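You operate a simulated robot arm through the tools that you are given. There is no shell and no other tool. Be economical: measure what you need, move in short steps, check, and stop when the job is done.

You are at the controls of a simulated two-armed robot. One attempt, no reset.

Task
Put two of the small white caps from the top of the parts bench on the top of the service cabinet. Take the large green box from the top of the check bench and leave it on the top of the parts bench. Put the grey reel on the top of the check bench away on the second shelf from the bottom of the white rack. Pick up the small labelled carton that says "green" from the third shelf from the top of the grey rack with one hand, pass it to the other hand and put it on the shelf under the check bench. Take the blue roll from the top shelf of the grey rack and leave it on the job card. The order is free. Set down upright: small labelled carton.

It is judged by the outcome, as a careful person would: the job done as asked, and still so three seconds after it is handed in. It fails if anything else is knocked over, pushed out of place, dropped, spilled or broken. A push-on lid holds only when it is set on centred and level and pressed home; a screw cap is set on level and turned clockwise until tight.

Robot
Two 7-joint arms with four-finger grippers on one trunk, on a base that drives. Base frame: it is fixed to the floor where the robot stands at the start and does not move with it; the origin is under the middle of the robot, x ahead of it, y to its left, z up; the surface under the hand at the start is at about z = 0.86. Lengths are in m, angles in degrees, forces in N, time in s.
The left shoulder is at the start at [0.04, 0.181, 1.179], the right one opposite. With the tool pointing down near the work surface each hand reaches from about 0.32 to 0.84 m from the robot's upright axis, wherever it stands, measured 20 degrees to its own side. Places, roughly: blue roll (8x8x17 cm) [0.9, 0.9, 1.6]; green box [0, 2, 1]; grey reel (8x8x8 cm) [0.4, 2, 0.9]; job card [0.5, -0.75, 0.75]; second shelf of the white rack [-3.9, 3.3, 0.4]; shelf under the check bench [0.1, 1.9, 0.2]; small labelled carton [1, 1.25, 0.75]; small white cap (3x3x3 cm) [0.6, -0.2, 0.9]; top of the parts bench [0.6, -0.2, 0.9]; top of the service cabinet (52x19 cm) [0.84, -1.36, 0.8]. Payload 3.67 kg a hand.
The tool frame of a hand sits at the grasp point between the pads (the TCP): z along the fingers, y along the line on which they close. The tips reach 0.028 m beyond it. The gripper opens to 0.112 m. The gripper's body begins 0.073 m behind the TCP.
Orientation is that of the tool frame in the base frame, as a unit quaternion [x, y, z, w]. With the fingers straight down and closing along the base's y, the tool's x points along the base's -x, its y along +y and its z along -z.

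Tools
- The arms move only by the tool move_arm. It takes "left_targets", "right_targets" or both (then of equal length, played together; a hand with none holds still); each is a list of rows, each a list of 7 numbers: the shift along the tool's x, y, z in m, then the turn, a rotation vector about the tool's x, y, z in degrees, then the gripper command, from -1 (shut) to 1 (fully open), values between in proportion. In form: [[tx, ty, tz, ax, ay, az, fingers], ...]. A call has 1 to 8 rows; each row shifts and turns the commanded pose from where the row before left it, along the tool's axes as they then stand. Rows are played at 5 a second. More than 0.05 m and 8.6 degrees between two rows, or a gripper value outside its range, and nothing of the call is played. A pose out of reach is approached as far as the arm can. The call stops where the force on the tool passes 40 N (or 10 N more than at its start, if that is more) or the arm is blocked; 0.2 s more then pass. Each finger halts on what it meets, pressing with about 42 N; the grip force reading is that of the motor and also rises with nothing between the fingers. The clock runs only during rows and for 0.2 s after the last one: add rows that do not move to give the fingers time. The reply holds the time, the measured pose of the TCP, the force on the tool along the base axes, the opening and the grip force, in the units named above and with some noise, with the torque about the TCP (base axes, N m) and any sound that the robot's microphone picked up, and new pictures: "views" is both (left out), scene, wrist or none (wrist: the cameras of the hands that moved).
- Cameras (640 x 400 px; columns grow to the right, rows downward): "scene" is now at [0.1144, 0.0149, 1.4212]; the picture's right is [0.15, -0.99, -0.00], its down [-0.56, -0.08, -0.82] and it looks along [0.81, 0.12, -0.57] (base axes); focal length 214 px, centre (320, 200). "left" rides on the left gripper at [0.06, 0.018, -0.104] in its tool frame; the picture's right is [-0.29, 0.96, 0.00], its down [-0.80, -0.24, -0.55] and it looks along [-0.53, -0.16, 0.83] (tool axes); focal length 234 px, centre (320, 200). "right" rides on the right gripper at [0.06, -0.018, -0.104] in its tool frame; the picture's right is [0.29, 0.96, 0.00], its down [-0.80, 0.24, -0.55] and it looks along [-0.53, 0.16, 0.83] (tool axes); focal length 234 px, centre (320, 200). There is no depth. A picture from a camera that has moved, and an enlarged one, comes with that camera's place and axes in the base frame and with its lens. The place of the scene camera against the robot may be out by one fixed shift of up to 0.018 m in any direction.
- raise_lower(by): slides the trunk up (or, below 0, down) by that many m; the arms and the scene camera ride with it, the base frame stays. It gives what a move gives, with no picture.
- base_move(legs): drives the robot by 1 to 6 legs, each [ahead, left, turn to the left] in m, m and degrees, along the robot's own axes; the way and the turn of a leg run together, so that a leg with both is an arc; at most 1.5 m and 180 degrees a leg. The arms and the cameras ride along, it lands a little off, and it stops where it bumps. It gives what a move gives, and a new picture of the scene camera.
- turn_head(pan, tilt): turns the head with the scene camera to pan (to the left, within 86 degrees either way) and tilt (down, from -29 to 69), counted from straight ahead of the robot. It gives what a move gives, and a new picture of the scene camera.
- close_up(camera, box): a new picture of the part [left, top, right, bottom] of that camera's present view, enlarged. The clock stands still meanwhile.
- close_job(): hands the job in; it is judged then, once.

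Work in short steps. Places have to be worked out from the pictures, the camera data and where the tool is seen: move nearer, look again, correct. Check each grasp and each placing, and mend what went wrong. You have 196 turns and 260 pictures in all, those below and enlarged ones among them. Open the grippers and draw the arms clear of the work before you hand the job in, unless the task says otherwise.

The tools are called after "Request:" as a command line: name --argument value ..., lists and objects as JSON in quotes. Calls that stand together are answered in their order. move_arm: Moves the arms, as the interface text tells. Its arguments: {"type":"object","properties":{"left_targets":{"type":"array","items":{"type":"array","items":{"type":"number"}}},"right_targets":{"type":"array","items":{"type":"array","items":{"type":"number"}}},"views":{"type":"string","enum":["both","scene","wrist","none"]}},"required":[]} The other tools are called the same way: raise_lower (by) slides the trunk up or down; base_move (legs) drives the base; turn_head (pan, tilt) turns the head that bears the scene camera; close_up (camera, box) takes an enlarged picture of a part of a camera's view; close_job () hands the job in.

At the start:

```text
time_s: 0.0
left_ee_pos: [0.4276, 0.028, 1.1654]
left_ee_rot: [0.0, 1.0, 0.0, 0.0]
left_wrist_force: [0.5, 1.1, 0.3]
left_ft_torque: [0.0, 0.0, 0.0]
left_gripper_width: 0.112
left_finger_force: 0.1
right_ee_pos: [0.5002, -0.5093, 1.1092]
right_ee_rot: [0.0, 1.0, 0.0, 0.0]
right_wrist_force: [0.2, 0.1, -0.5]
right_ft_torque: [0.0, 0.0, 0.0]
right_gripper_width: 0.1122
right_finger_force: 0.2
trunk travel left (down, up): [-0.3, 0.214]
robot x, y, heading: [-0.0007, -0.0001, -0.2]
head pan, tilt: [8.5, 34.7]
```

scene: 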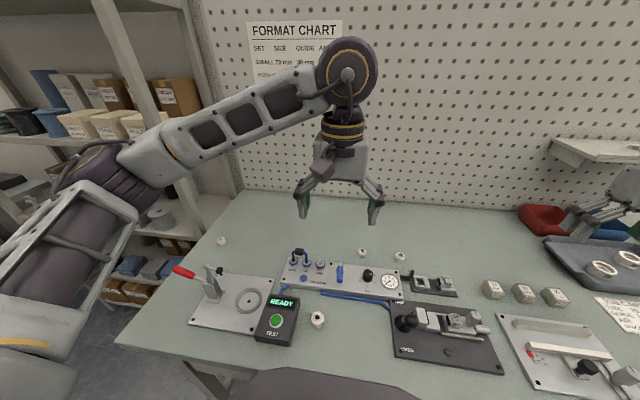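
right: 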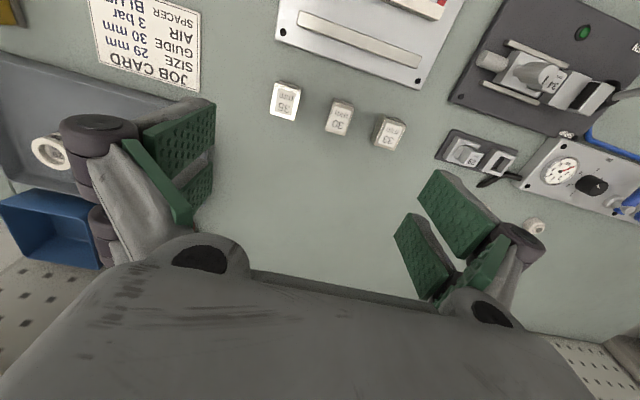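
left: 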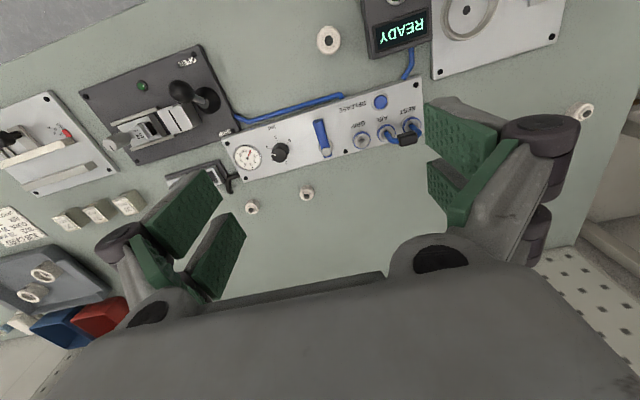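

I begin by looking around with the head to find the layout of furniture on both sides.

Request:
turn_head --pan -55 --tilt 30

Request:
turn_head --pan 60 --tilt 25

```text
time_s: 1.3
left_ee_pos: [0.4279, 0.0273, 1.1661]
left_ee_rot: [0.0, 1.0, 0.0, 0.0]
left_wrist_force: [-0.3, 0.8, 0.6]
left_ft_torque: [-0.03, 0.05, 0.0]
left_gripper_width: 0.112
left_finger_force: 0.1
right_ee_pos: [0.5018, -0.5087, 1.1092]
right_ee_rot: [0.0, 1.0, 0.0, 0.0]
right_wrist_force: [0.5, -0.4, -0.9]
right_ft_torque: [0.01, 0.03, -0.01]
right_gripper_width: 0.1119
right_finger_force: 0.2
trunk travel left (down, up): [-0.3, 0.214]
robot x, y, heading: [0.0051, 0.0003, -0.2]
head pan, tilt: [-55.0, 30.0]
camera scene: at [0.0791, -0.0722, 1.4284], right [-0.82, -0.57, 0.0], down [-0.29, 0.41, -0.87], along [0.5, -0.71, -0.5], focal length 214 px, centre (320, 200)
```

scene: 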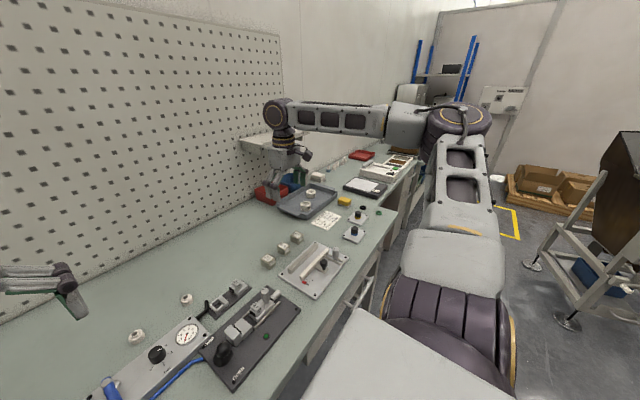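

```text
time_s: 3.3
left_ee_pos: [0.429, 0.0273, 1.1653]
left_ee_rot: [0.0, 1.0, 0.0, 0.0]
left_wrist_force: [-0.5, 0.2, -0.8]
left_ft_torque: [-0.02, -0.01, 0.01]
left_gripper_width: 0.1117
left_finger_force: 0.1
right_ee_pos: [0.5002, -0.5084, 1.1083]
right_ee_rot: [0.0, 1.0, 0.001, 0.0]
right_wrist_force: [0.3, 0.0, 0.7]
right_ft_torque: [-0.02, -0.01, -0.01]
right_gripper_width: 0.1121
right_finger_force: 0.1
trunk travel left (down, up): [-0.3, 0.214]
robot x, y, heading: [-0.0016, -0.0004, -0.3]
head pan, tilt: [60.0, 25.0]
camera scene: at [0.0733, 0.0816, 1.4364], right [0.87, -0.5, 0.0], down [-0.21, -0.37, -0.91], along [0.45, 0.78, -0.42], focal length 214 px, centre (320, 200)
```

scene: 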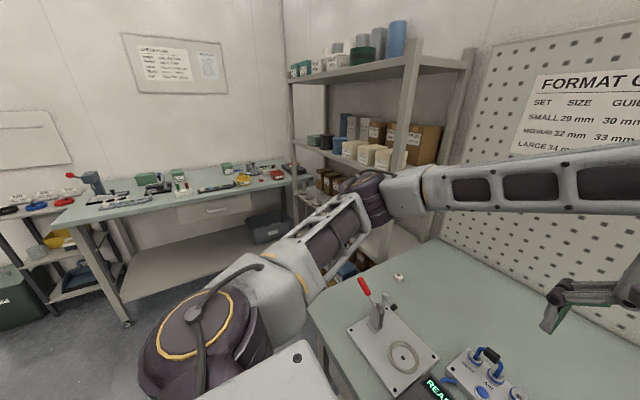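

Closer looks at both sides: the service cabinet area, and the check bench plus grey rack.

Request:
turn_head --pan -55 --tilt 30

Request:
close_up --camera "scene" --box '[230, 110, 430, 235]'

Request:
turn_head --pan 75 --tilt 20

Request:
close_up --camera "scene" --box '[130, 120, 390, 282]'

Request:
close_up --camera "scene" --box '[340, 10, 580, 160]'

```text
time_s: 5.2
left_ee_pos: [0.4281, 0.0263, 1.1665]
left_ee_rot: [-0.001, 1.0, 0.0, -0.001]
left_wrist_force: [0.1, 0.0, 0.4]
left_ft_torque: [-0.02, -0.01, 0.01]
left_gripper_width: 0.112
left_finger_force: 0.0
right_ee_pos: [0.5013, -0.5086, 1.1093]
right_ee_rot: [0.0, 1.0, 0.0, 0.0]
right_wrist_force: [-0.4, 0.0, -0.9]
right_ft_torque: [-0.02, -0.02, 0.03]
right_gripper_width: 0.112
right_finger_force: 0.0
trunk travel left (down, up): [-0.3, 0.214]
robot x, y, heading: [-0.0007, 0.0005, -0.3]
head pan, tilt: [-55.0, 30.0]
camera scene: at [0.0791, -0.0722, 1.4285], right [-0.82, -0.57, 0.0], down [-0.29, 0.41, -0.87], along [0.5, -0.71, -0.5], focal length 214 px, centre (320, 200)
```

scene: 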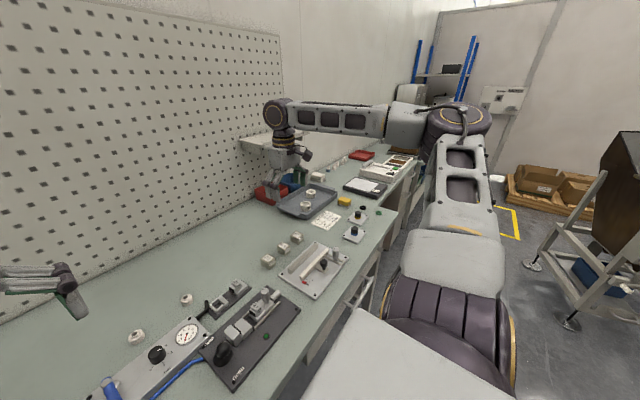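

```text
3.20 times, centred on (330, 172) of scene
camera zoom: at [0.0791, -0.0722, 1.4285], right [-0.82, -0.57, 0.0], down [-0.29, 0.41, -0.87], along [0.5, -0.71, -0.5], focal length 686 px, centre (288, 288)
```

zoom: 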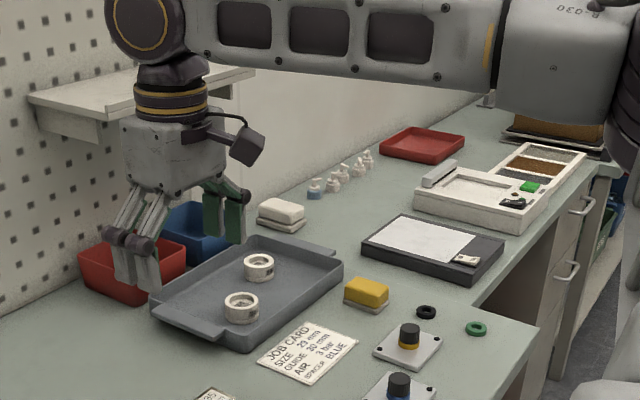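

```text
time_s: 7.3
left_ee_pos: [0.4281, 0.0272, 1.1661]
left_ee_rot: [-0.001, 1.0, 0.0, 0.0]
left_wrist_force: [-0.2, -0.3, -0.7]
left_ft_torque: [-0.01, 0.01, -0.02]
left_gripper_width: 0.1121
left_finger_force: 0.0
right_ee_pos: [0.5013, -0.5085, 1.11]
right_ee_rot: [0.0, 1.0, 0.0, 0.0]
right_wrist_force: [-0.5, 1.0, 0.0]
right_ft_torque: [0.03, 0.0, 0.01]
right_gripper_width: 0.1116
right_finger_force: 0.0
trunk travel left (down, up): [-0.3, 0.214]
robot x, y, heading: [-0.0002, -0.0031, -0.1]
head pan, tilt: [75.0, 20.0]
camera scene: at [0.0513, 0.0918, 1.4445], right [0.97, -0.26, 0.0], down [-0.09, -0.33, -0.94], along [0.24, 0.91, -0.34], focal length 214 px, centre (320, 200)
```

scene: 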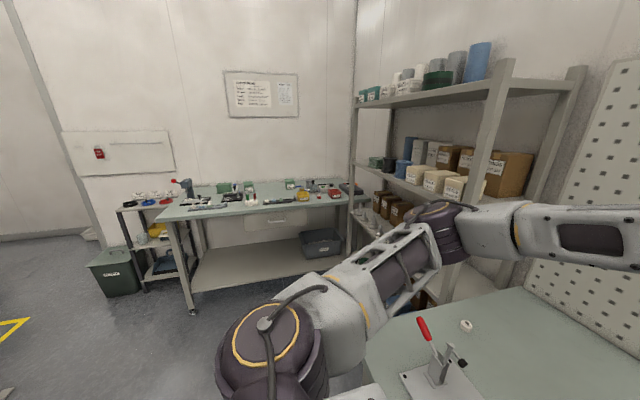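

```text
2.46 times, centred on (260, 201) of scene
camera zoom: at [0.0513, 0.0918, 1.4445], right [0.97, -0.26, 0.0], down [-0.09, -0.33, -0.94], along [0.24, 0.91, -0.34], focal length 528 px, centre (468, 198)
```

zoom: 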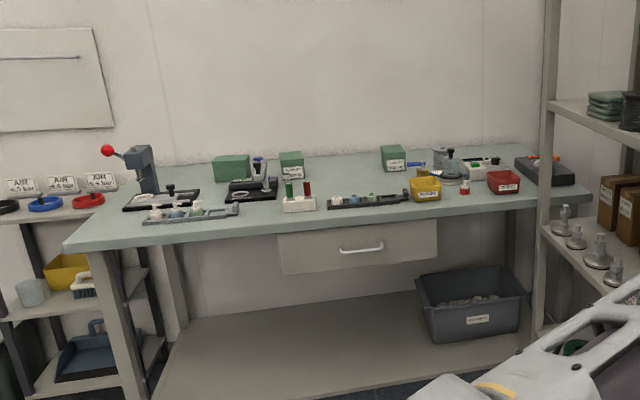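

```text
2.67 times, centred on (460, 85) of scene
camera zoom: at [0.0513, 0.0918, 1.4445], right [0.97, -0.26, 0.0], down [-0.09, -0.33, -0.94], along [0.24, 0.91, -0.34], focal length 572 px, centre (-53, 507)
```

zoom: 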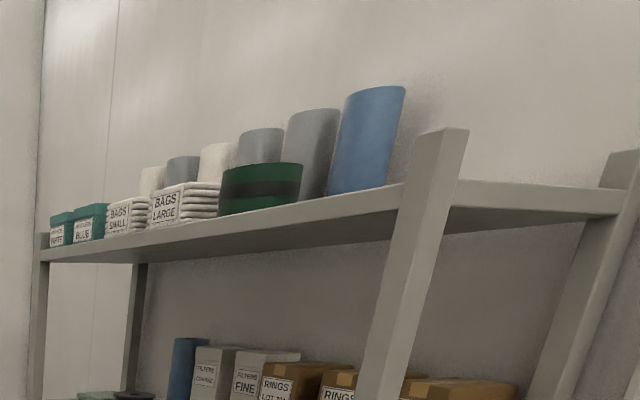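

The parts bench carries several white caps; I zoom on them to tell their sizes before choosing.

Request:
close_up --camera "left" --box '[230, 160, 350, 235]'

Request:
close_up --camera "left" --box '[268, 2, 388, 77]'

Request:
close_up --camera "left" --box '[520, 75, 640, 150]'

```text
5.33 times, centred on (290, 198) of left
camera zoom: at [0.367, 0.0451, 1.2698], right [0.29, 0.96, 0.0], down [0.8, -0.24, 0.55], along [0.53, -0.16, -0.83], focal length 1249 px, centre (480, 213)
```

zoom: 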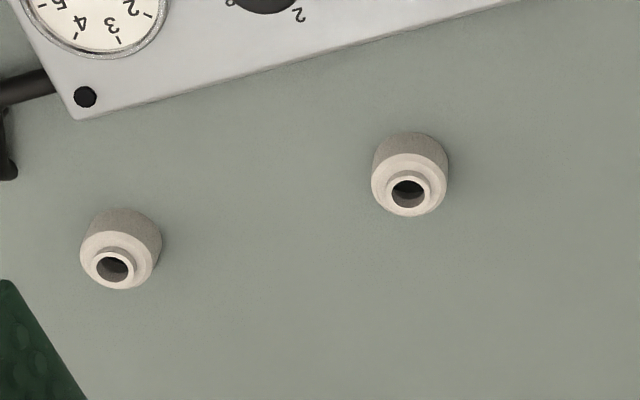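

```text
5.33 times, centred on (328, 40) of left
camera zoom: at [0.367, 0.0451, 1.2698], right [0.29, 0.96, 0.0], down [0.8, -0.24, 0.55], along [0.53, -0.16, -0.83], focal length 1249 px, centre (277, 1056)
```

zoom: 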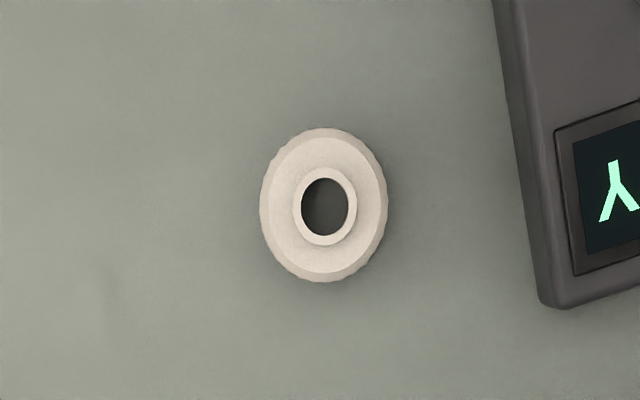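

```text
5.33 times, centred on (580, 112) of left
camera zoom: at [0.367, 0.0451, 1.2698], right [0.29, 0.96, 0.0], down [0.8, -0.24, 0.55], along [0.53, -0.16, -0.83], focal length 1249 px, centre (-1067, 667)
```

zoom: 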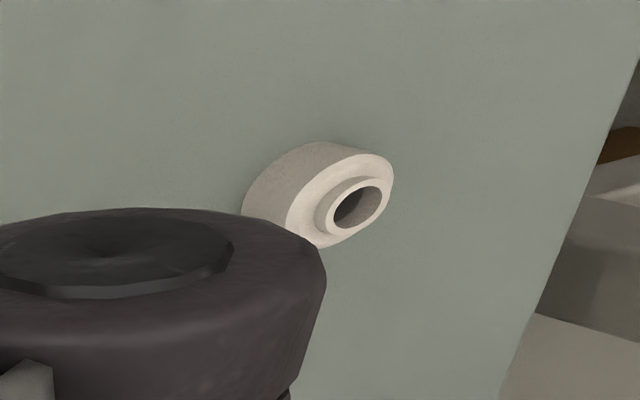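

Caps at about (0.598, −0.051) and (0.598, −0.171) measure about 3 cm across (the other two are larger), so those two are the small ones. Left hand goes above the first one.

Request:
move_arm --left_targets '[[-0.0425, -0.0198, 0, 0, 0, 0, 1], [-0.0425, -0.0198, 0, 0, 0, 0, 1], [-0.0425, -0.0198, 0, 0, 0, 0, 1], [-0.0425, -0.0198, 0, 0, 0, 0, 1], [0, 0, 0.05, 0, 0, 0, 0.2], [0, 0, 0.05, 0, 0, 0, 0.2], [0, 0, 0.05, 0, 0, 0, 0.2], [0, 0, 0.05, 0, 0, 0, 0.2]]' --views "wrist"

```text
time_s: 9.1
left_ee_pos: [0.5972, -0.0493, 0.9657]
left_ee_rot: [0.0, 1.0, -0.001, 0.0]
left_wrist_force: [-0.3, 0.3, 0.0]
left_ft_torque: [0.0, 0.04, -0.01]
left_gripper_width: 0.0672
left_finger_force: 0.0
right_ee_pos: [0.5013, -0.5075, 1.1096]
right_ee_rot: [0.0, 1.0, 0.0, 0.0]
right_wrist_force: [-0.3, 0.6, 0.1]
right_ft_torque: [-0.01, -0.01, -0.01]
right_gripper_width: 0.1119
right_finger_force: 0.1
trunk travel left (down, up): [-0.3, 0.214]
robot x, y, heading: [-0.0006, 0.0033, -0.1]
head pan, tilt: [75.0, 20.0]
camera left: at [0.5368, -0.0323, 1.0703], right [0.29, 0.96, 0.0], down [0.8, -0.24, 0.55], along [0.53, -0.16, -0.83], focal length 234 px, centre (320, 200)
```

left: 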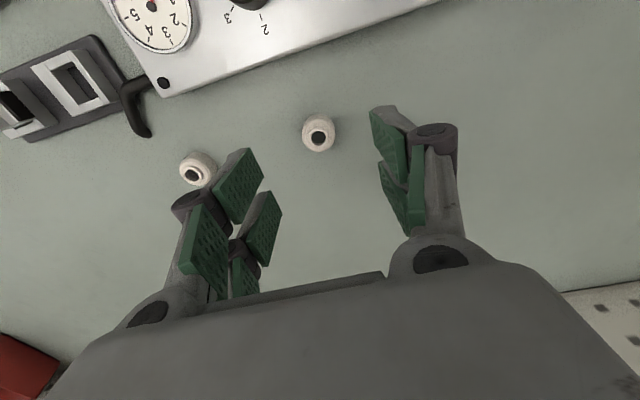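

Cap measured at (0.594, −0.051); I descend on it with a small correction and close.

Request:
move_arm --left_targets '[[0.003, -0.002, 0.04, 0, 0, 0, 0.2], [0, 0, 0.034, 0, 0, 0, 0.2], [0, 0, 0, 0, 0, 0, -1], [0, 0, 0, 0, 0, 0, -1], [0, 0, 0, 0, 0, 0, -1]]' --views "wrist"

```text
time_s: 10.3
left_ee_pos: [0.5947, -0.0524, 0.893]
left_ee_rot: [0.0, 1.0, 0.001, 0.0]
left_wrist_force: [0.0, 0.4, 0.1]
left_ft_torque: [0.02, 0.04, 0.02]
left_gripper_width: 0.0266
left_finger_force: 10.3
right_ee_pos: [0.5004, -0.5089, 1.1087]
right_ee_rot: [0.001, 1.0, -0.001, 0.0]
right_wrist_force: [-0.8, -0.2, -0.3]
right_ft_torque: [0.05, -0.01, 0.01]
right_gripper_width: 0.1118
right_finger_force: 0.0
trunk travel left (down, up): [-0.3, 0.214]
robot x, y, heading: [0.0008, -0.0029, 0.3]
head pan, tilt: [75.0, 20.0]
camera left: at [0.5338, -0.0348, 0.9965], right [0.29, 0.96, 0.0], down [0.8, -0.24, 0.55], along [0.53, -0.16, -0.83], focal length 234 px, centre (320, 200)
```

left: 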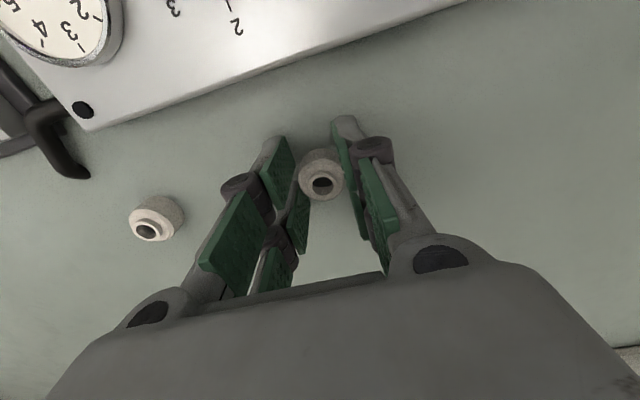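

Gripped (opening 0.027). I lift the left hand away while the right hand comes over the second cap.

Request:
move_arm --left_targets '[[0, 0, -0.05, 0, 0, 0, -1], [0, 0, -0.05, 0, 0, 0, -1], [0, 0, -0.05, 0, 0, 0, -1], [0, 0.02, -0.04, 0, 0, 0, -1], [0.02, 0.045, 0, 0, 0, 0, -1], [0.02, 0.045, 0, 0, 0, 0, -1], [0.02, 0.045, 0, 0, 0, 0, -1], [0.02, 0.045, 0, 0, 0, 0, -1]]' --right_targets '[[-0.0118, 0.0425, 0, 0, 0, 0, 1], [-0.0118, 0.0425, 0, 0, 0, 0, 1], [-0.0118, 0.0425, 0, 0, 0, 0, 1], [-0.0118, 0.0425, 0, 0, 0, 0, 1], [-0.0118, 0.0425, 0, 0, 0, 0, 0.2], [-0.0118, 0.0425, 0, 0, 0, 0, 0.2], [-0.0118, 0.0425, 0, 0, 0, 0, 0.2], [-0.0118, 0.0425, 0, 0, 0, 0, 0.2]]' --views "wrist"

```text
time_s: 12.1
left_ee_pos: [0.5163, 0.1497, 1.0815]
left_ee_rot: [0.0, 1.0, -0.001, -0.001]
left_wrist_force: [0.1, 1.0, 0.0]
left_ft_torque: [0.0, -0.01, 0.0]
left_gripper_width: 0.0266
left_finger_force: 9.9
right_ee_pos: [0.5959, -0.1663, 1.1072]
right_ee_rot: [0.0, 1.0, -0.001, 0.0]
right_wrist_force: [0.4, 0.5, 0.5]
right_ft_torque: [0.01, 0.03, 0.01]
right_gripper_width: 0.0674
right_finger_force: 0.1
trunk travel left (down, up): [-0.3, 0.214]
robot x, y, heading: [0.0017, 0.0003, -0.1]
head pan, tilt: [75.0, 20.0]
camera right: at [0.536, -0.1848, 1.2113], right [-0.29, 0.96, 0.0], down [0.8, 0.24, 0.55], along [0.53, 0.16, -0.83], focal length 234 px, centre (320, 200)
camera left: at [0.4546, 0.1664, 1.1863], right [0.29, 0.96, 0.0], down [0.8, -0.24, 0.55], along [0.53, -0.16, -0.83], focal length 234 px, centre (320, 200)
```

right: 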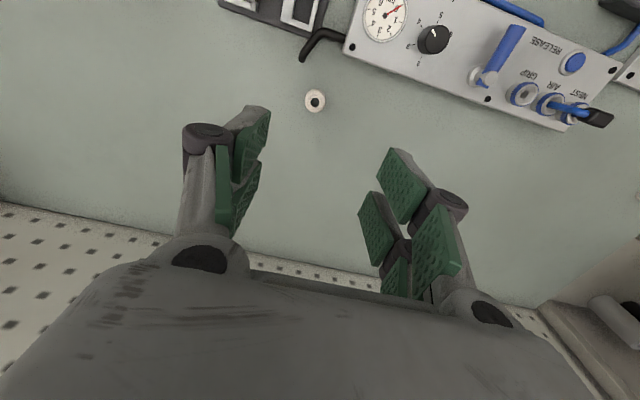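
left: 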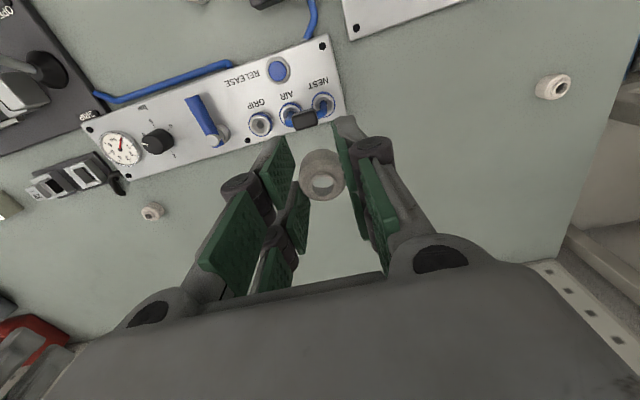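

The left holds its cap. Second cap seen at (0.596, −0.171); the right hand descends and closes.

Request:
move_arm --right_targets '[[0, -0.004, 0.05, 0, 0, 0, 0.2], [0, 0, 0.05, 0, 0, 0, 0.2], [0, 0, 0.05, 0, 0, 0, 0.2], [0, 0, 0.04, 0, 0, 0, 0.2], [0, 0, 0.0242, 0, 0, 0, 0.2], [0, 0, 0, 0, 0, 0, -1], [0, 0, 0, 0, 0, 0, -1], [0, 0, 0, 0, 0, 0, -1]]' --views "wrist"

```text
refused: row 1 steps farther than a row can; nothing moved
```

The combined step was just over the limit; I repeat with a smaller first row.

Request:
move_arm --right_targets '[[0, -0.004, 0.045, 0, 0, 0, 0.2], [0, 0, 0.05, 0, 0, 0, 0.2], [0, 0, 0.05, 0, 0, 0, 0.2], [0, 0, 0.045, 0, 0, 0, 0.2], [0, 0, 0.0242, 0, 0, 0, 0.2], [0, 0, 0, 0, 0, 0, -1], [0, 0, 0, 0, 0, 0, -1], [0, 0, 0, 0, 0, 0, -1]]' --views "wrist"

```text
time_s: 13.9
left_ee_pos: [0.5152, 0.1465, 1.0823]
left_ee_rot: [0.0, 1.0, 0.001, 0.0]
left_wrist_force: [0.5, 0.3, 0.9]
left_ft_torque: [0.02, 0.02, 0.01]
left_gripper_width: 0.0265
left_finger_force: 10.0
right_ee_pos: [0.593, -0.1756, 0.8953]
right_ee_rot: [0.001, 1.0, 0.0, 0.001]
right_wrist_force: [-0.9, -0.5, 0.4]
right_ft_torque: [0.02, -0.05, 0.01]
right_gripper_width: 0.0248
right_finger_force: 10.3
right hand out of reach, approached as far as the arm can: row 5
trunk travel left (down, up): [-0.3, 0.214]
robot x, y, heading: [0.0037, -0.0005, 0.0]
head pan, tilt: [75.0, 20.0]
camera right: at [0.5323, -0.194, 0.9991], right [-0.29, 0.96, 0.0], down [0.8, 0.24, 0.56], along [0.53, 0.16, -0.83], focal length 234 px, centre (320, 200)
```

right: 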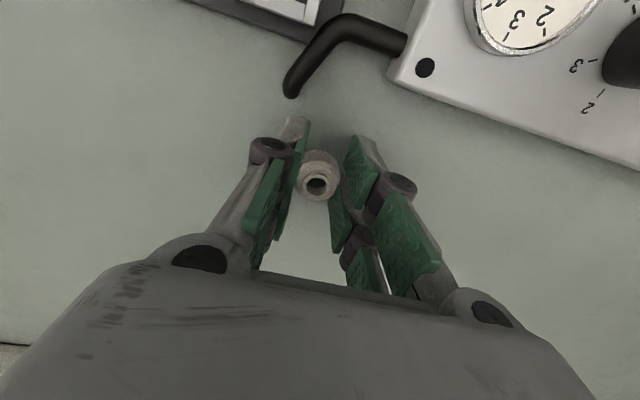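

Second cap gripped. I lift it and draw both hands nearer, clear of the panel.

Request:
move_arm --right_targets '[[0, 0, -0.05, 0, 0, 0, -1], [0, 0, -0.05, 0, 0, 0, -1], [0, 0, -0.05, 0, 0, 0, -1], [0, 0, -0.05, 0, 0, 0, -1], [0.03, -0.04, 0, 0, 0, 0, -1], [0.03, -0.04, 0, 0, 0, 0, -1], [0.03, -0.04, 0, 0, 0, 0, -1], [0.03, -0.04, 0, 0, 0, 0, -1]]' --left_targets '[[0, 0, -0.03, 0, 0, 0, -1], [0, 0, 0, 0, 0, 0, -1], [0, 0, 0, 0, 0, 0, -1], [0, 0, 0, 0, 0, 0, -1], [0.02, 0, 0, 0, 0, 0, -1], [0.02, 0, 0, 0, 0, 0, -1], [0.02, 0, 0, 0, 0, 0, -1], [0.02, 0, 0, 0, 0, 0, -1]]' --views "none"

Request:
turn_head --pan -25 --tilt 35

Request:
base_move --legs '[[0, -1.0, 0]]'

```text
time_s: 15.7
left_ee_pos: [0.4336, 0.1455, 1.1107]
left_ee_rot: [-0.001, 1.0, 0.001, 0.0]
left_wrist_force: [-0.7, 0.3, -0.1]
left_ft_torque: [0.0, -0.02, 0.04]
left_gripper_width: 0.0266
left_finger_force: 10.5
right_ee_pos: [0.4702, -0.3358, 1.0987]
right_ee_rot: [-0.001, 1.0, 0.001, 0.0]
right_wrist_force: [-1.1, -0.6, -0.3]
right_ft_torque: [0.06, 0.0, 0.0]
right_gripper_width: 0.0246
right_finger_force: 9.9
trunk travel left (down, up): [-0.3, 0.214]
robot x, y, heading: [0.0004, -0.0057, -0.2]
head pan, tilt: [75.0, 20.0]
```

```text
time_s: 17.5
left_ee_pos: [0.4352, 0.1466, 1.1112]
left_ee_rot: [0.0, 1.0, 0.0, -0.001]
left_wrist_force: [0.0, 0.6, 0.2]
left_ft_torque: [0.0, -0.04, 0.01]
left_gripper_width: 0.0266
left_finger_force: 9.7
right_ee_pos: [0.4732, -0.3329, 1.0973]
right_ee_rot: [0.0, 1.0, 0.0, 0.0]
right_wrist_force: [0.6, 0.2, 0.4]
right_ft_torque: [-0.03, -0.01, -0.04]
right_gripper_width: 0.0245
right_finger_force: 10.3
trunk travel left (down, up): [-0.3, 0.214]
robot x, y, heading: [0.0017, 0.0028, -0.0]
head pan, tilt: [-25.0, 35.0]
camera scene: at [0.1071, -0.0351, 1.4207], right [-0.42, -0.91, 0.0], down [-0.52, 0.24, -0.82], along [0.74, -0.35, -0.57], focal length 214 px, centre (320, 200)
```

scene: 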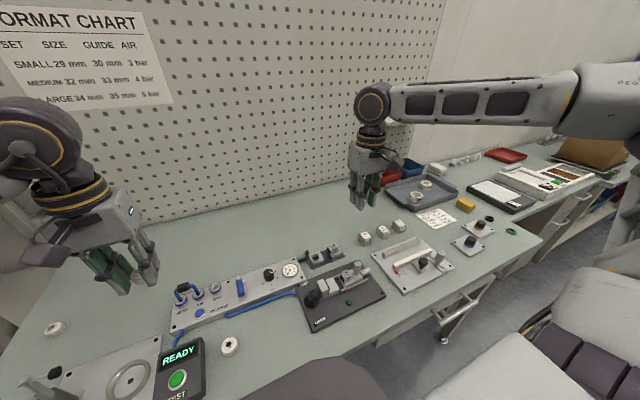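

```text
time_s: 22.8
left_ee_pos: [0.4328, -0.8461, 1.1098]
left_ee_rot: [0.002, 1.0, -0.001, 0.001]
left_wrist_force: [0.7, -1.3, 2.2]
left_ft_torque: [0.12, 0.0, 0.02]
left_gripper_width: 0.0266
left_finger_force: 10.1
right_ee_pos: [0.4687, -1.3256, 1.0986]
right_ee_rot: [0.001, 1.0, -0.001, 0.001]
right_wrist_force: [-2.9, -1.2, 2.9]
right_ft_torque: [0.18, -0.23, 0.01]
right_gripper_width: 0.0242
right_finger_force: 10.2
trunk travel left (down, up): [-0.3, 0.214]
robot x, y, heading: [-0.0005, -0.9902, 0.0]
head pan, tilt: [-25.0, 35.0]
camera scene: at [0.1039, -1.0249, 1.4208], right [-0.43, -0.9, 0.0], down [-0.52, 0.24, -0.82], along [0.74, -0.35, -0.57], focal length 214 px, centre (320, 200)
```

scene: 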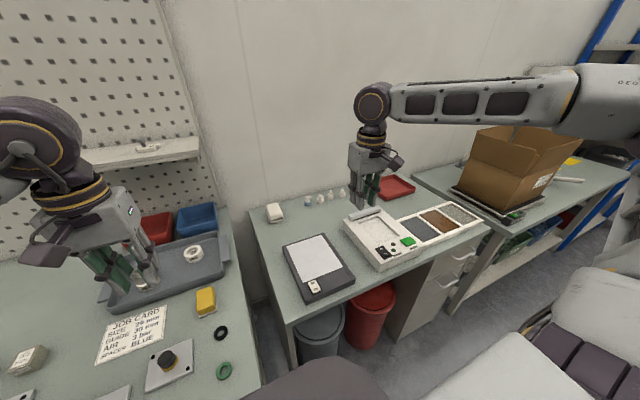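

A separate desk with drawers stands here, where the service cabinet should be. I zoom to see what is on it.

Request:
close_up --camera "scene" --box '[230, 160, 510, 335]'

Request:
turn_head --pan -60 --tilt 25

```text
2.29 times, centred on (370, 248) of scene
camera zoom: at [0.1039, -1.0249, 1.4208], right [-0.43, -0.9, 0.0], down [-0.52, 0.24, -0.82], along [0.74, -0.35, -0.57], focal length 490 px, centre (206, 91)
```

zoom: 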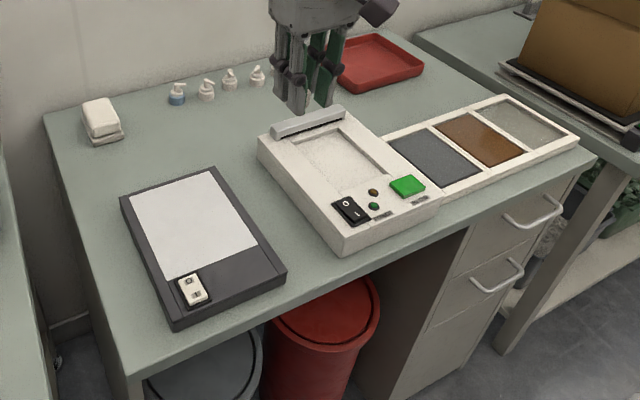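

```text
time_s: 23.8
left_ee_pos: [0.4327, -0.8483, 1.1096]
left_ee_rot: [0.004, 1.0, 0.0, 0.0]
left_wrist_force: [0.4, 0.3, -1.0]
left_ft_torque: [-0.01, -0.01, -0.03]
left_gripper_width: 0.0267
left_finger_force: 10.2
right_ee_pos: [0.4667, -1.3296, 1.0987]
right_ee_rot: [0.003, 1.0, 0.0, 0.0]
right_wrist_force: [0.8, 1.0, -1.6]
right_ft_torque: [-0.04, 0.07, -0.02]
right_gripper_width: 0.0247
right_finger_force: 10.2
trunk travel left (down, up): [-0.3, 0.214]
robot x, y, heading: [-0.0042, -0.9935, -0.3]
head pan, tilt: [-60.0, 25.0]
camera scene: at [0.069, -1.0705, 1.4364], right [-0.87, -0.49, 0.0], down [-0.21, 0.37, -0.91], along [0.45, -0.79, -0.42], focal length 214 px, centre (320, 200)
```

scene: 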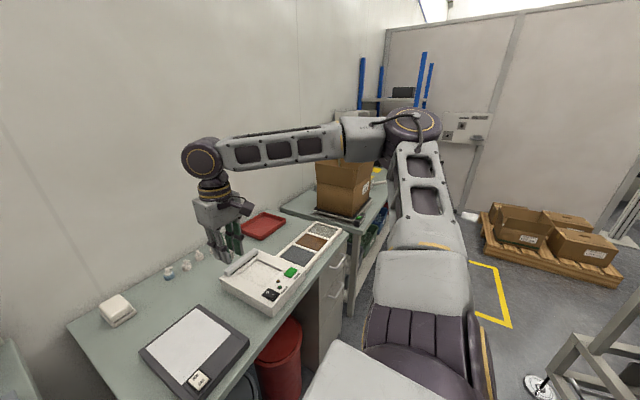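

The desk's top lies at z≈0.8, and there is a free strip at x≈0.68–0.85 between clipboard/instrument and the bottles. I move the base further right and a bit forward.

Request:
base_move --legs '[[0, -0.3, 0], [0.12, 0, 0]]'

Request:
turn_head --pan 0 --tilt 40

```text
time_s: 24.5
left_ee_pos: [0.4332, -0.8487, 1.1109]
left_ee_rot: [0.0, 1.0, -0.001, 0.0]
left_wrist_force: [0.3, -0.8, -0.6]
left_ft_torque: [0.0, 0.01, 0.0]
left_gripper_width: 0.0265
left_finger_force: 10.0
right_ee_pos: [0.4678, -1.3294, 1.0984]
right_ee_rot: [0.001, 1.0, 0.0, 0.0]
right_wrist_force: [-0.5, 0.2, -0.1]
right_ft_torque: [0.03, -0.03, 0.01]
right_gripper_width: 0.0242
right_finger_force: 9.9
trunk travel left (down, up): [-0.3, 0.214]
robot x, y, heading: [-0.0028, -0.9944, -0.1]
head pan, tilt: [-60.0, 25.0]
stopped in leg 1: the robot was blocked; the commanded pose is now the measured one
camera scene: at [0.0692, -1.0725, 1.4364], right [-0.87, -0.5, 0.0], down [-0.21, 0.37, -0.91], along [0.45, -0.79, -0.42], focal length 214 px, centre (320, 200)
```

scene: 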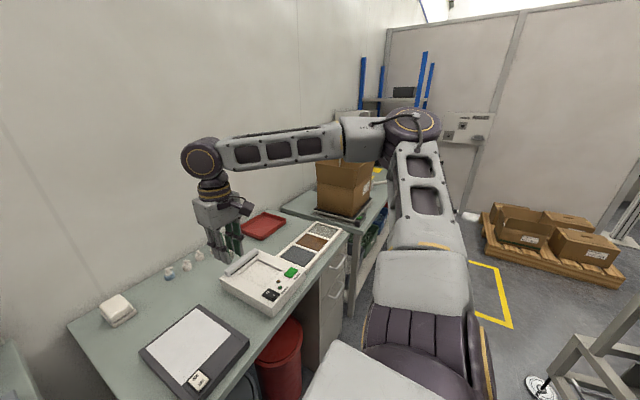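

```text
time_s: 25.8
left_ee_pos: [0.4326, -0.8487, 1.1115]
left_ee_rot: [0.003, 1.0, 0.0, 0.0]
left_wrist_force: [-0.7, 1.1, -0.2]
left_ft_torque: [0.01, 0.0, -0.01]
left_gripper_width: 0.0265
left_finger_force: 10.1
right_ee_pos: [0.4679, -1.3304, 1.0981]
right_ee_rot: [0.002, 1.0, 0.0, 0.001]
right_wrist_force: [0.4, -0.3, -0.1]
right_ft_torque: [-0.02, 0.02, 0.0]
right_gripper_width: 0.0265
right_finger_force: 9.9
trunk travel left (down, up): [-0.3, 0.214]
robot x, y, heading: [-0.0011, -0.9946, -0.1]
head pan, tilt: [0.0, 40.0]
camera scene: at [0.1084, -0.9926, 1.4131], right [0.0, -1.0, 0.0], down [-0.64, 0.0, -0.77], along [0.77, 0.0, -0.64], focal length 214 px, centre (320, 200)
```

scene: 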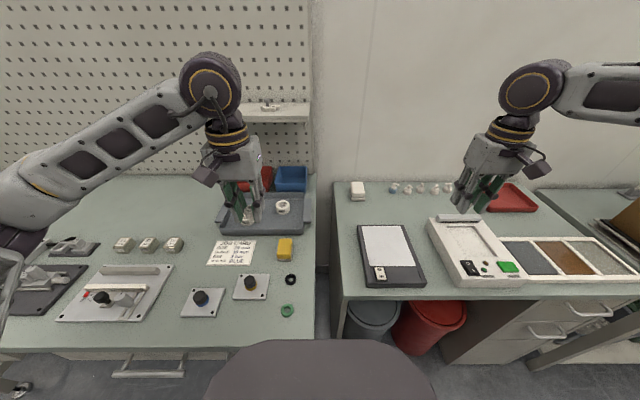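

The base was blocked to the right at once, without visible cause; I back off a little and try again.

Request:
base_move --legs '[[-0.12, 0, 0], [0, -0.3, 0]]'

```text
time_s: 28.8
left_ee_pos: [0.3113, -1.1541, 1.1104]
left_ee_rot: [0.004, 1.0, 0.001, 0.0]
left_wrist_force: [0.5, 0.4, 0.0]
left_ft_torque: [0.03, 0.01, -0.06]
left_gripper_width: 0.0266
left_finger_force: 9.6
right_ee_pos: [0.3453, -1.6368, 1.0984]
right_ee_rot: [0.003, 1.0, 0.0, 0.001]
right_wrist_force: [-0.8, -0.5, -0.9]
right_ft_torque: [-0.02, -0.05, 0.01]
right_gripper_width: 0.0267
right_finger_force: 10.0
trunk travel left (down, up): [-0.3, 0.214]
robot x, y, heading: [-0.1232, -1.2957, -0.4]
head pan, tilt: [0.0, 40.0]
camera scene: at [-0.0131, -1.2961, 1.4131], right [-0.01, -1.0, 0.0], down [-0.64, 0.01, -0.77], along [0.77, -0.01, -0.64], focal length 214 px, centre (320, 200)
```

scene: 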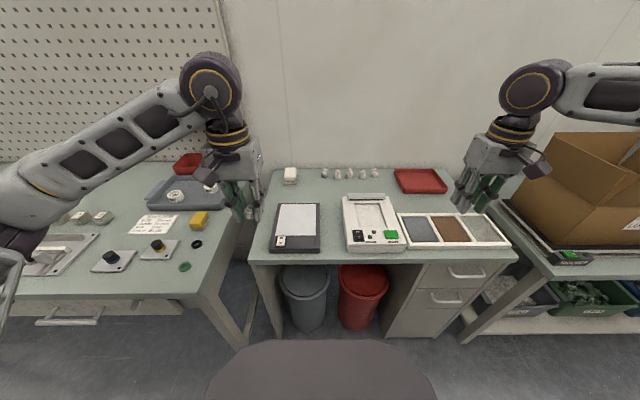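

That works. I edge forward a little, staying clear of where it was blocked.

Request:
base_move --legs '[[0.08, 0, 0]]'

```text
time_s: 29.8
left_ee_pos: [0.3913, -1.1531, 1.1099]
left_ee_rot: [0.004, 1.0, -0.001, 0.001]
left_wrist_force: [0.3, -0.3, -0.2]
left_ft_torque: [0.0, 0.05, -0.01]
left_gripper_width: 0.0265
left_finger_force: 9.4
right_ee_pos: [0.4262, -1.6359, 1.0977]
right_ee_rot: [0.003, 1.0, 0.0, 0.001]
right_wrist_force: [0.3, 1.0, -1.1]
right_ft_torque: [-0.01, 0.08, 0.0]
right_gripper_width: 0.0265
right_finger_force: 10.0
trunk travel left (down, up): [-0.3, 0.214]
robot x, y, heading: [-0.0467, -1.2955, -0.4]
head pan, tilt: [0.0, 40.0]
camera scene: at [0.0677, -1.2964, 1.413], right [-0.01, -1.0, 0.0], down [-0.64, 0.0, -0.77], along [0.77, -0.01, -0.64], focal length 214 px, centre (320, 200)
```

scene: 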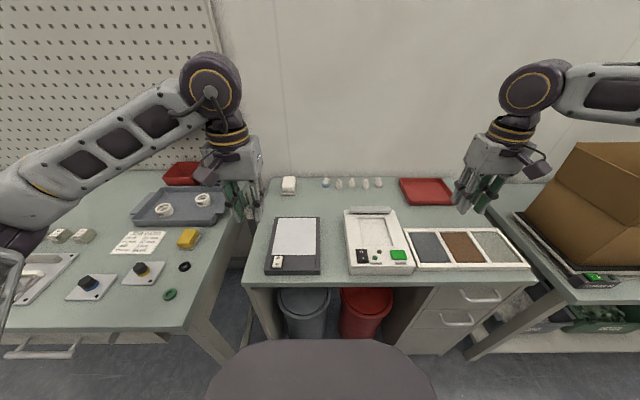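

Free strip around x≈0.755. Left hand carries its cap to above (0.755, −1.20).

Request:
move_arm --left_targets '[[-0.0455, -0.006, 0, 0, 0, 0, -1], [-0.0455, -0.006, 0, 0, 0, 0, -1], [-0.0455, -0.006, 0, 0, 0, 0, -1], [-0.0455, -0.006, 0, 0, 0, 0, -1], [-0.0455, -0.006, 0, 0, 0, 0, -1], [-0.0455, -0.006, 0, 0, 0, 0, -1], [-0.0455, -0.006, 0, 0, 0, 0, -1], [-0.0455, -0.006, 0, 0, 0, 0, -1]]' --views "none"

Request:
move_arm --left_targets '[[0, 0, 0.05, 0, 0, 0, -1], [0, 0, 0.05, 0, 0, 0, -1], [0, 0, 0.05, 0, 0, 0, -1]]' --views "both"

```text
time_s: 31.6
left_ee_pos: [0.7175, -1.2083, 1.111]
left_ee_rot: [0.019, 1.0, 0.005, 0.005]
left_wrist_force: [3.2, 7.4, -1.0]
left_ft_torque: [-0.73, 0.27, 0.04]
left_gripper_width: 0.0265
left_finger_force: 9.5
left hand out of reach, approached as far as the arm can: row 8
right_ee_pos: [0.424, -1.6389, 1.0975]
right_ee_rot: [0.003, 1.0, 0.001, 0.0]
right_wrist_force: [-0.3, -0.9, -0.9]
right_ft_torque: [0.13, -0.05, 0.0]
right_gripper_width: 0.0267
right_finger_force: 10.2
trunk travel left (down, up): [-0.3, 0.214]
robot x, y, heading: [-0.044, -1.2966, -0.3]
head pan, tilt: [0.0, 40.0]
```

```text
time_s: 32.4
left_ee_pos: [0.7183, -1.1932, 0.9559]
left_ee_rot: [0.003, 1.0, 0.0, 0.0]
left_wrist_force: [-0.1, -0.3, -0.5]
left_ft_torque: [0.0, 0.03, -0.02]
left_gripper_width: 0.0265
left_finger_force: 10.1
right_ee_pos: [0.4266, -1.6337, 1.0983]
right_ee_rot: [0.003, 1.0, -0.001, 0.0]
right_wrist_force: [0.9, 0.4, 0.0]
right_ft_torque: [-0.06, -0.02, 0.01]
right_gripper_width: 0.0268
right_finger_force: 10.1
trunk travel left (down, up): [-0.3, 0.214]
robot x, y, heading: [-0.0481, -1.2974, -0.3]
head pan, tilt: [0.0, 40.0]
camera scene: at [0.068, -1.2952, 1.413], right [-0.01, -1.0, 0.0], down [-0.64, 0.0, -0.77], along [0.77, -0.01, -0.64], focal length 214 px, centre (320, 200)
camera left: at [0.6576, -1.1756, 1.0594], right [0.29, 0.96, 0.0], down [0.8, -0.24, 0.55], along [0.53, -0.16, -0.83], focal length 234 px, centre (320, 200)
```

scene: 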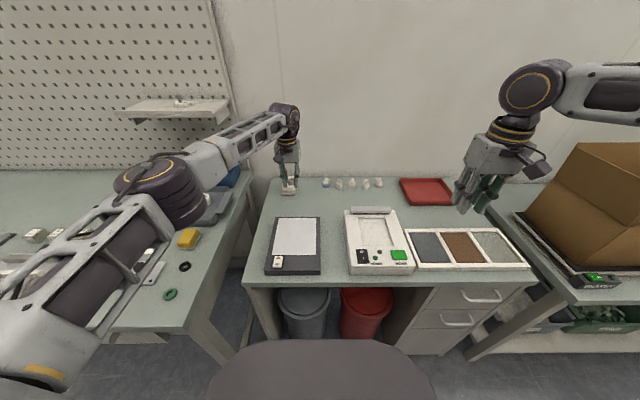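
left: 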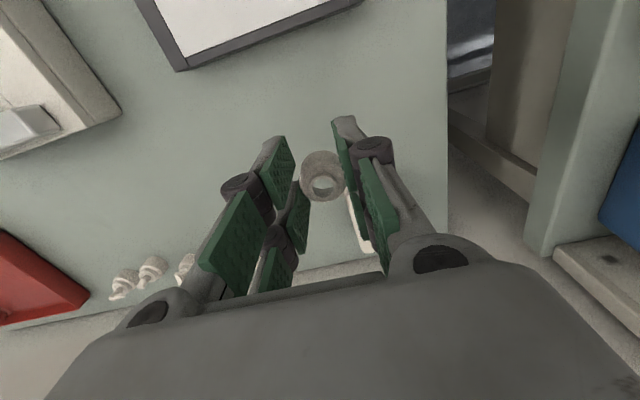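

The left hand is over free surface at (0.718, −1.193). I lower it, finishing in small steps to feel contact.

Request:
move_arm --left_targets '[[0, 0, 0.04, 0, 0, 0, -1], [0, 0, 0.04, 0, 0, 0, -1], [0, 0, 0.008, 0, 0, 0, -1], [0, 0, 0.005, 0, 0, 0, -1], [0, 0, 0, 0, 0, 0, -1]]' --views "wrist"

```text
time_s: 33.6
left_ee_pos: [0.7191, -1.196, 0.8632]
left_ee_rot: [0.002, 1.0, -0.001, 0.0]
left_wrist_force: [0.7, -0.1, 0.0]
left_ft_torque: [0.02, -0.02, -0.02]
left_gripper_width: 0.0267
left_finger_force: 10.7
right_ee_pos: [0.4248, -1.6347, 1.0991]
right_ee_rot: [0.003, 1.0, 0.0, 0.0]
right_wrist_force: [0.0, -0.4, -0.3]
right_ft_torque: [-0.02, 0.02, 0.0]
right_gripper_width: 0.0267
right_finger_force: 10.3
trunk travel left (down, up): [-0.3, 0.214]
robot x, y, heading: [-0.0473, -1.2964, -0.3]
head pan, tilt: [0.0, 40.0]
camera left: at [0.6579, -1.1779, 0.9688], right [0.29, 0.96, 0.0], down [0.8, -0.24, 0.55], along [0.53, -0.16, -0.83], focal length 234 px, centre (320, 200)
```

left: 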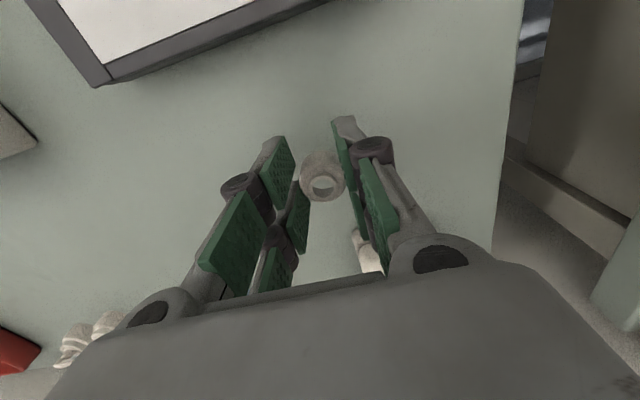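

Not in contact yet; I continue down in small steps.

Request:
move_arm --left_targets '[[0, 0, 0.008, 0, 0, 0, -1], [0, 0, 0.006, 0, 0, 0, -1], [0, 0, 0.006, 0, 0, 0, -1], [0, 0, 0, 0, 0, 0, -1]]' --views "none"

```text
time_s: 34.6
left_ee_pos: [0.7186, -1.1959, 0.8444]
left_ee_rot: [0.004, 1.0, 0.0, 0.0]
left_wrist_force: [-0.3, 0.1, 0.2]
left_ft_torque: [-0.04, 0.0, 0.02]
left_gripper_width: 0.0264
left_finger_force: 9.8
right_ee_pos: [0.4244, -1.6352, 1.0974]
right_ee_rot: [0.002, 1.0, 0.0, 0.0]
right_wrist_force: [-0.1, -0.3, -0.6]
right_ft_torque: [-0.01, -0.01, 0.02]
right_gripper_width: 0.0267
right_finger_force: 9.8
trunk travel left (down, up): [-0.3, 0.214]
robot x, y, heading: [-0.0467, -1.2952, -0.6]
head pan, tilt: [0.0, 40.0]
```

Request:
move_arm --left_targets '[[0, 0, 0.005, 0, 0, 0, -1], [0, 0, 0.004, 0, 0, 0, -1], [0, 0, 0.003, 0, 0, 0, -1], [0, 0, 0, 0, 0, 0, -1]]' --views "wrist"

```text
time_s: 35.6
left_ee_pos: [0.72, -1.1965, 0.8328]
left_ee_rot: [0.003, 1.0, 0.0, 0.0]
left_wrist_force: [0.2, -0.2, -0.3]
left_ft_torque: [0.04, 0.0, 0.02]
left_gripper_width: 0.0266
left_finger_force: 10.3
right_ee_pos: [0.4262, -1.6366, 1.0984]
right_ee_rot: [0.003, 1.0, 0.0, 0.001]
right_wrist_force: [0.1, -0.4, -0.1]
right_ft_torque: [0.03, 0.02, -0.01]
right_gripper_width: 0.0268
right_finger_force: 9.6
trunk travel left (down, up): [-0.3, 0.214]
robot x, y, heading: [-0.0438, -1.2948, -0.3]
head pan, tilt: [0.0, 40.0]
camera left: at [0.6591, -1.1778, 0.9368], right [0.29, 0.96, 0.0], down [0.8, -0.24, 0.55], along [0.53, -0.16, -0.83], focal length 234 px, centre (320, 200)
```

left: 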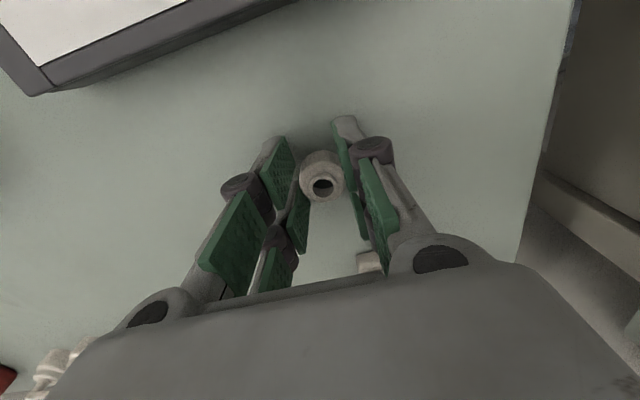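

Close to the surface but no force yet; a few more millimetres.

Request:
move_arm --left_targets '[[0, 0, 0.003, 0, 0, 0, -1], [0, 0, 0.003, 0, 0, 0, -1], [0, 0, 0, 0, 0, 0, -1]]' --views "none"

```text
time_s: 36.4
left_ee_pos: [0.7196, -1.1962, 0.8279]
left_ee_rot: [0.003, 1.0, 0.001, 0.0]
left_wrist_force: [1.1, -0.2, 8.4]
left_ft_torque: [0.01, -0.07, 0.03]
left_gripper_width: 0.0266
left_finger_force: 9.9
right_ee_pos: [0.4244, -1.6363, 1.0992]
right_ee_rot: [0.002, 1.0, 0.0, 0.001]
right_wrist_force: [-0.3, 0.5, -1.1]
right_ft_torque: [-0.02, 0.02, 0.02]
right_gripper_width: 0.0265
right_finger_force: 10.1
trunk travel left (down, up): [-0.3, 0.214]
robot x, y, heading: [-0.0447, -1.2975, -0.3]
head pan, tilt: [0.0, 40.0]
```

Contact (8 N). Release and withdraw upward.

Request:
move_arm --left_targets '[[0, 0, 0, 0, 0, 0, 0.1], [0, 0, 0, 0, 0, 0, 0.1], [0, 0, -0.03, 0, 0, 0, 0.1], [0, 0, -0.05, 0, 0, 0, 0.1], [0, 0, -0.05, 0, 0, 0, 0.1], [0, 0, -0.05, 0, 0, 0, 0.1], [0, 0, -0.05, 0, 0, 0, 0.1], [0, 0, -0.05, 0, 0, 0, 0.1]]' --views "wrist"

```text
time_s: 38.2
left_ee_pos: [0.7169, -1.1971, 1.1084]
left_ee_rot: [0.002, 1.0, 0.0, 0.0]
left_wrist_force: [-0.2, 0.2, 0.1]
left_ft_torque: [0.02, 0.01, 0.02]
left_gripper_width: 0.062
left_finger_force: 0.2
right_ee_pos: [0.4243, -1.6372, 1.0985]
right_ee_rot: [0.002, 1.0, 0.0, 0.001]
right_wrist_force: [-1.4, -0.4, -0.3]
right_ft_torque: [0.03, -0.03, -0.01]
right_gripper_width: 0.027
right_finger_force: 9.7
trunk travel left (down, up): [-0.3, 0.214]
robot x, y, heading: [-0.0449, -1.2981, -0.3]
head pan, tilt: [0.0, 40.0]
camera left: at [0.6563, -1.1794, 1.2128], right [0.29, 0.96, 0.0], down [0.8, -0.24, 0.55], along [0.53, -0.16, -0.83], focal length 234 px, centre (320, 200)
```

left: 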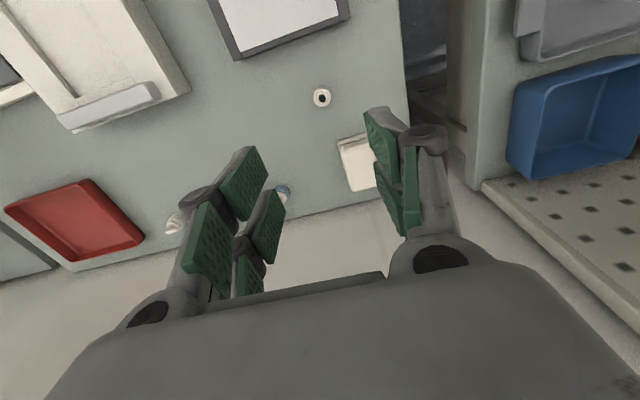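

First cap stands on the desk. I withdraw the left hand and bring the right hand in.

Request:
move_arm --left_targets '[[0.04, 0.01, 0, 0, 0, 0, 0.1], [0.04, 0.01, 0, 0, 0, 0, 0.1], [0.04, 0.01, 0, 0, 0, 0, 0.1], [0.04, 0.01, 0, 0, 0, 0, 0.1], [0.04, 0.01, 0, 0, 0, 0, 0.1], [0.04, 0.01, 0, 0, 0, 0, 0.1], [0.04, 0.01, 0, 0, 0, 0, 0.1], [0.04, 0.01, 0, 0, 0, 0, 0.1]]' --right_targets '[[-0.03, 0.03, 0, 0, 0, 0, -1], [-0.03, 0.03, 0, 0, 0, 0, -1], [-0.03, 0.03, 0, 0, 0, 0, -1], [-0.03, 0.03, 0, 0, 0, 0, -1], [-0.03, 0.03, 0, 0, 0, 0, -1], [-0.03, 0.04, 0, 0, 0, 0, -1], [-0.03, 0.04, 0, 0, 0, 0, -1], [-0.03, 0.04, 0, 0, 0, 0, -1]]' --views "none"

Request:
move_arm --right_targets '[[-0.02, 0.035, 0.02, 0, 0, 0, -1], [-0.02, 0.03, 0.02, 0, 0, 0, -1], [0, 0, 0.05, 0, 0, 0, -1], [0, 0, 0.05, 0, 0, 0, -1]]' --views "both"

```text
time_s: 40.0
left_ee_pos: [0.3987, -1.1153, 1.1067]
left_ee_rot: [0.003, 1.0, 0.001, 0.0]
left_wrist_force: [0.1, -0.8, -0.4]
left_ft_torque: [0.01, -0.03, -0.02]
left_gripper_width: 0.0616
left_finger_force: 0.0
right_ee_pos: [0.58, -1.4575, 1.0951]
right_ee_rot: [0.004, 1.0, 0.0, 0.002]
right_wrist_force: [0.2, 0.9, 0.2]
right_ft_torque: [-0.03, -0.02, 0.01]
right_gripper_width: 0.0267
right_finger_force: 9.5
right hand out of reach, approached as far as the arm can: row 6, 7, 8
trunk travel left (down, up): [-0.3, 0.214]
robot x, y, heading: [-0.0437, -1.2981, -0.5]
head pan, tilt: [0.0, 40.0]
```

```text
time_s: 41.0
left_ee_pos: [0.4015, -1.1144, 1.1078]
left_ee_rot: [0.003, 1.0, 0.0, 0.0]
left_wrist_force: [-0.3, -0.1, 0.6]
left_ft_torque: [0.01, -0.04, 0.0]
left_gripper_width: 0.0617
left_finger_force: 0.0
right_ee_pos: [0.5563, -1.4516, 0.9581]
right_ee_rot: [0.002, 1.0, 0.001, 0.0]
right_wrist_force: [0.7, 0.2, 0.0]
right_ft_torque: [0.01, -0.01, 0.01]
right_gripper_width: 0.0265
right_finger_force: 10.2
right hand out of reach, approached as far as the arm can: row 1, 2, 3, 4
trunk travel left (down, up): [-0.3, 0.214]
robot x, y, heading: [-0.0449, -1.2971, -0.3]
head pan, tilt: [0.0, 40.0]
camera scene: at [0.0668, -1.2967, 1.4131], right [-0.01, -1.0, 0.0], down [-0.64, 0.0, -0.77], along [0.77, -0.01, -0.64], focal length 214 px, centre (320, 200)
camera right: at [0.4949, -1.4719, 1.0622], right [-0.28, 0.96, 0.0], down [0.8, 0.23, 0.56], along [0.53, 0.16, -0.83], focal length 234 px, centre (320, 200)
```

scene: 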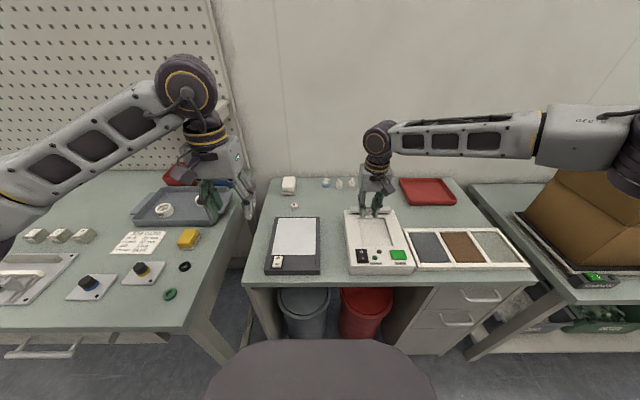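
right: 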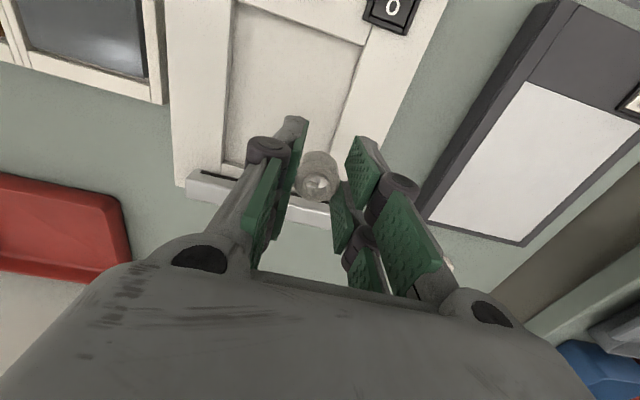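

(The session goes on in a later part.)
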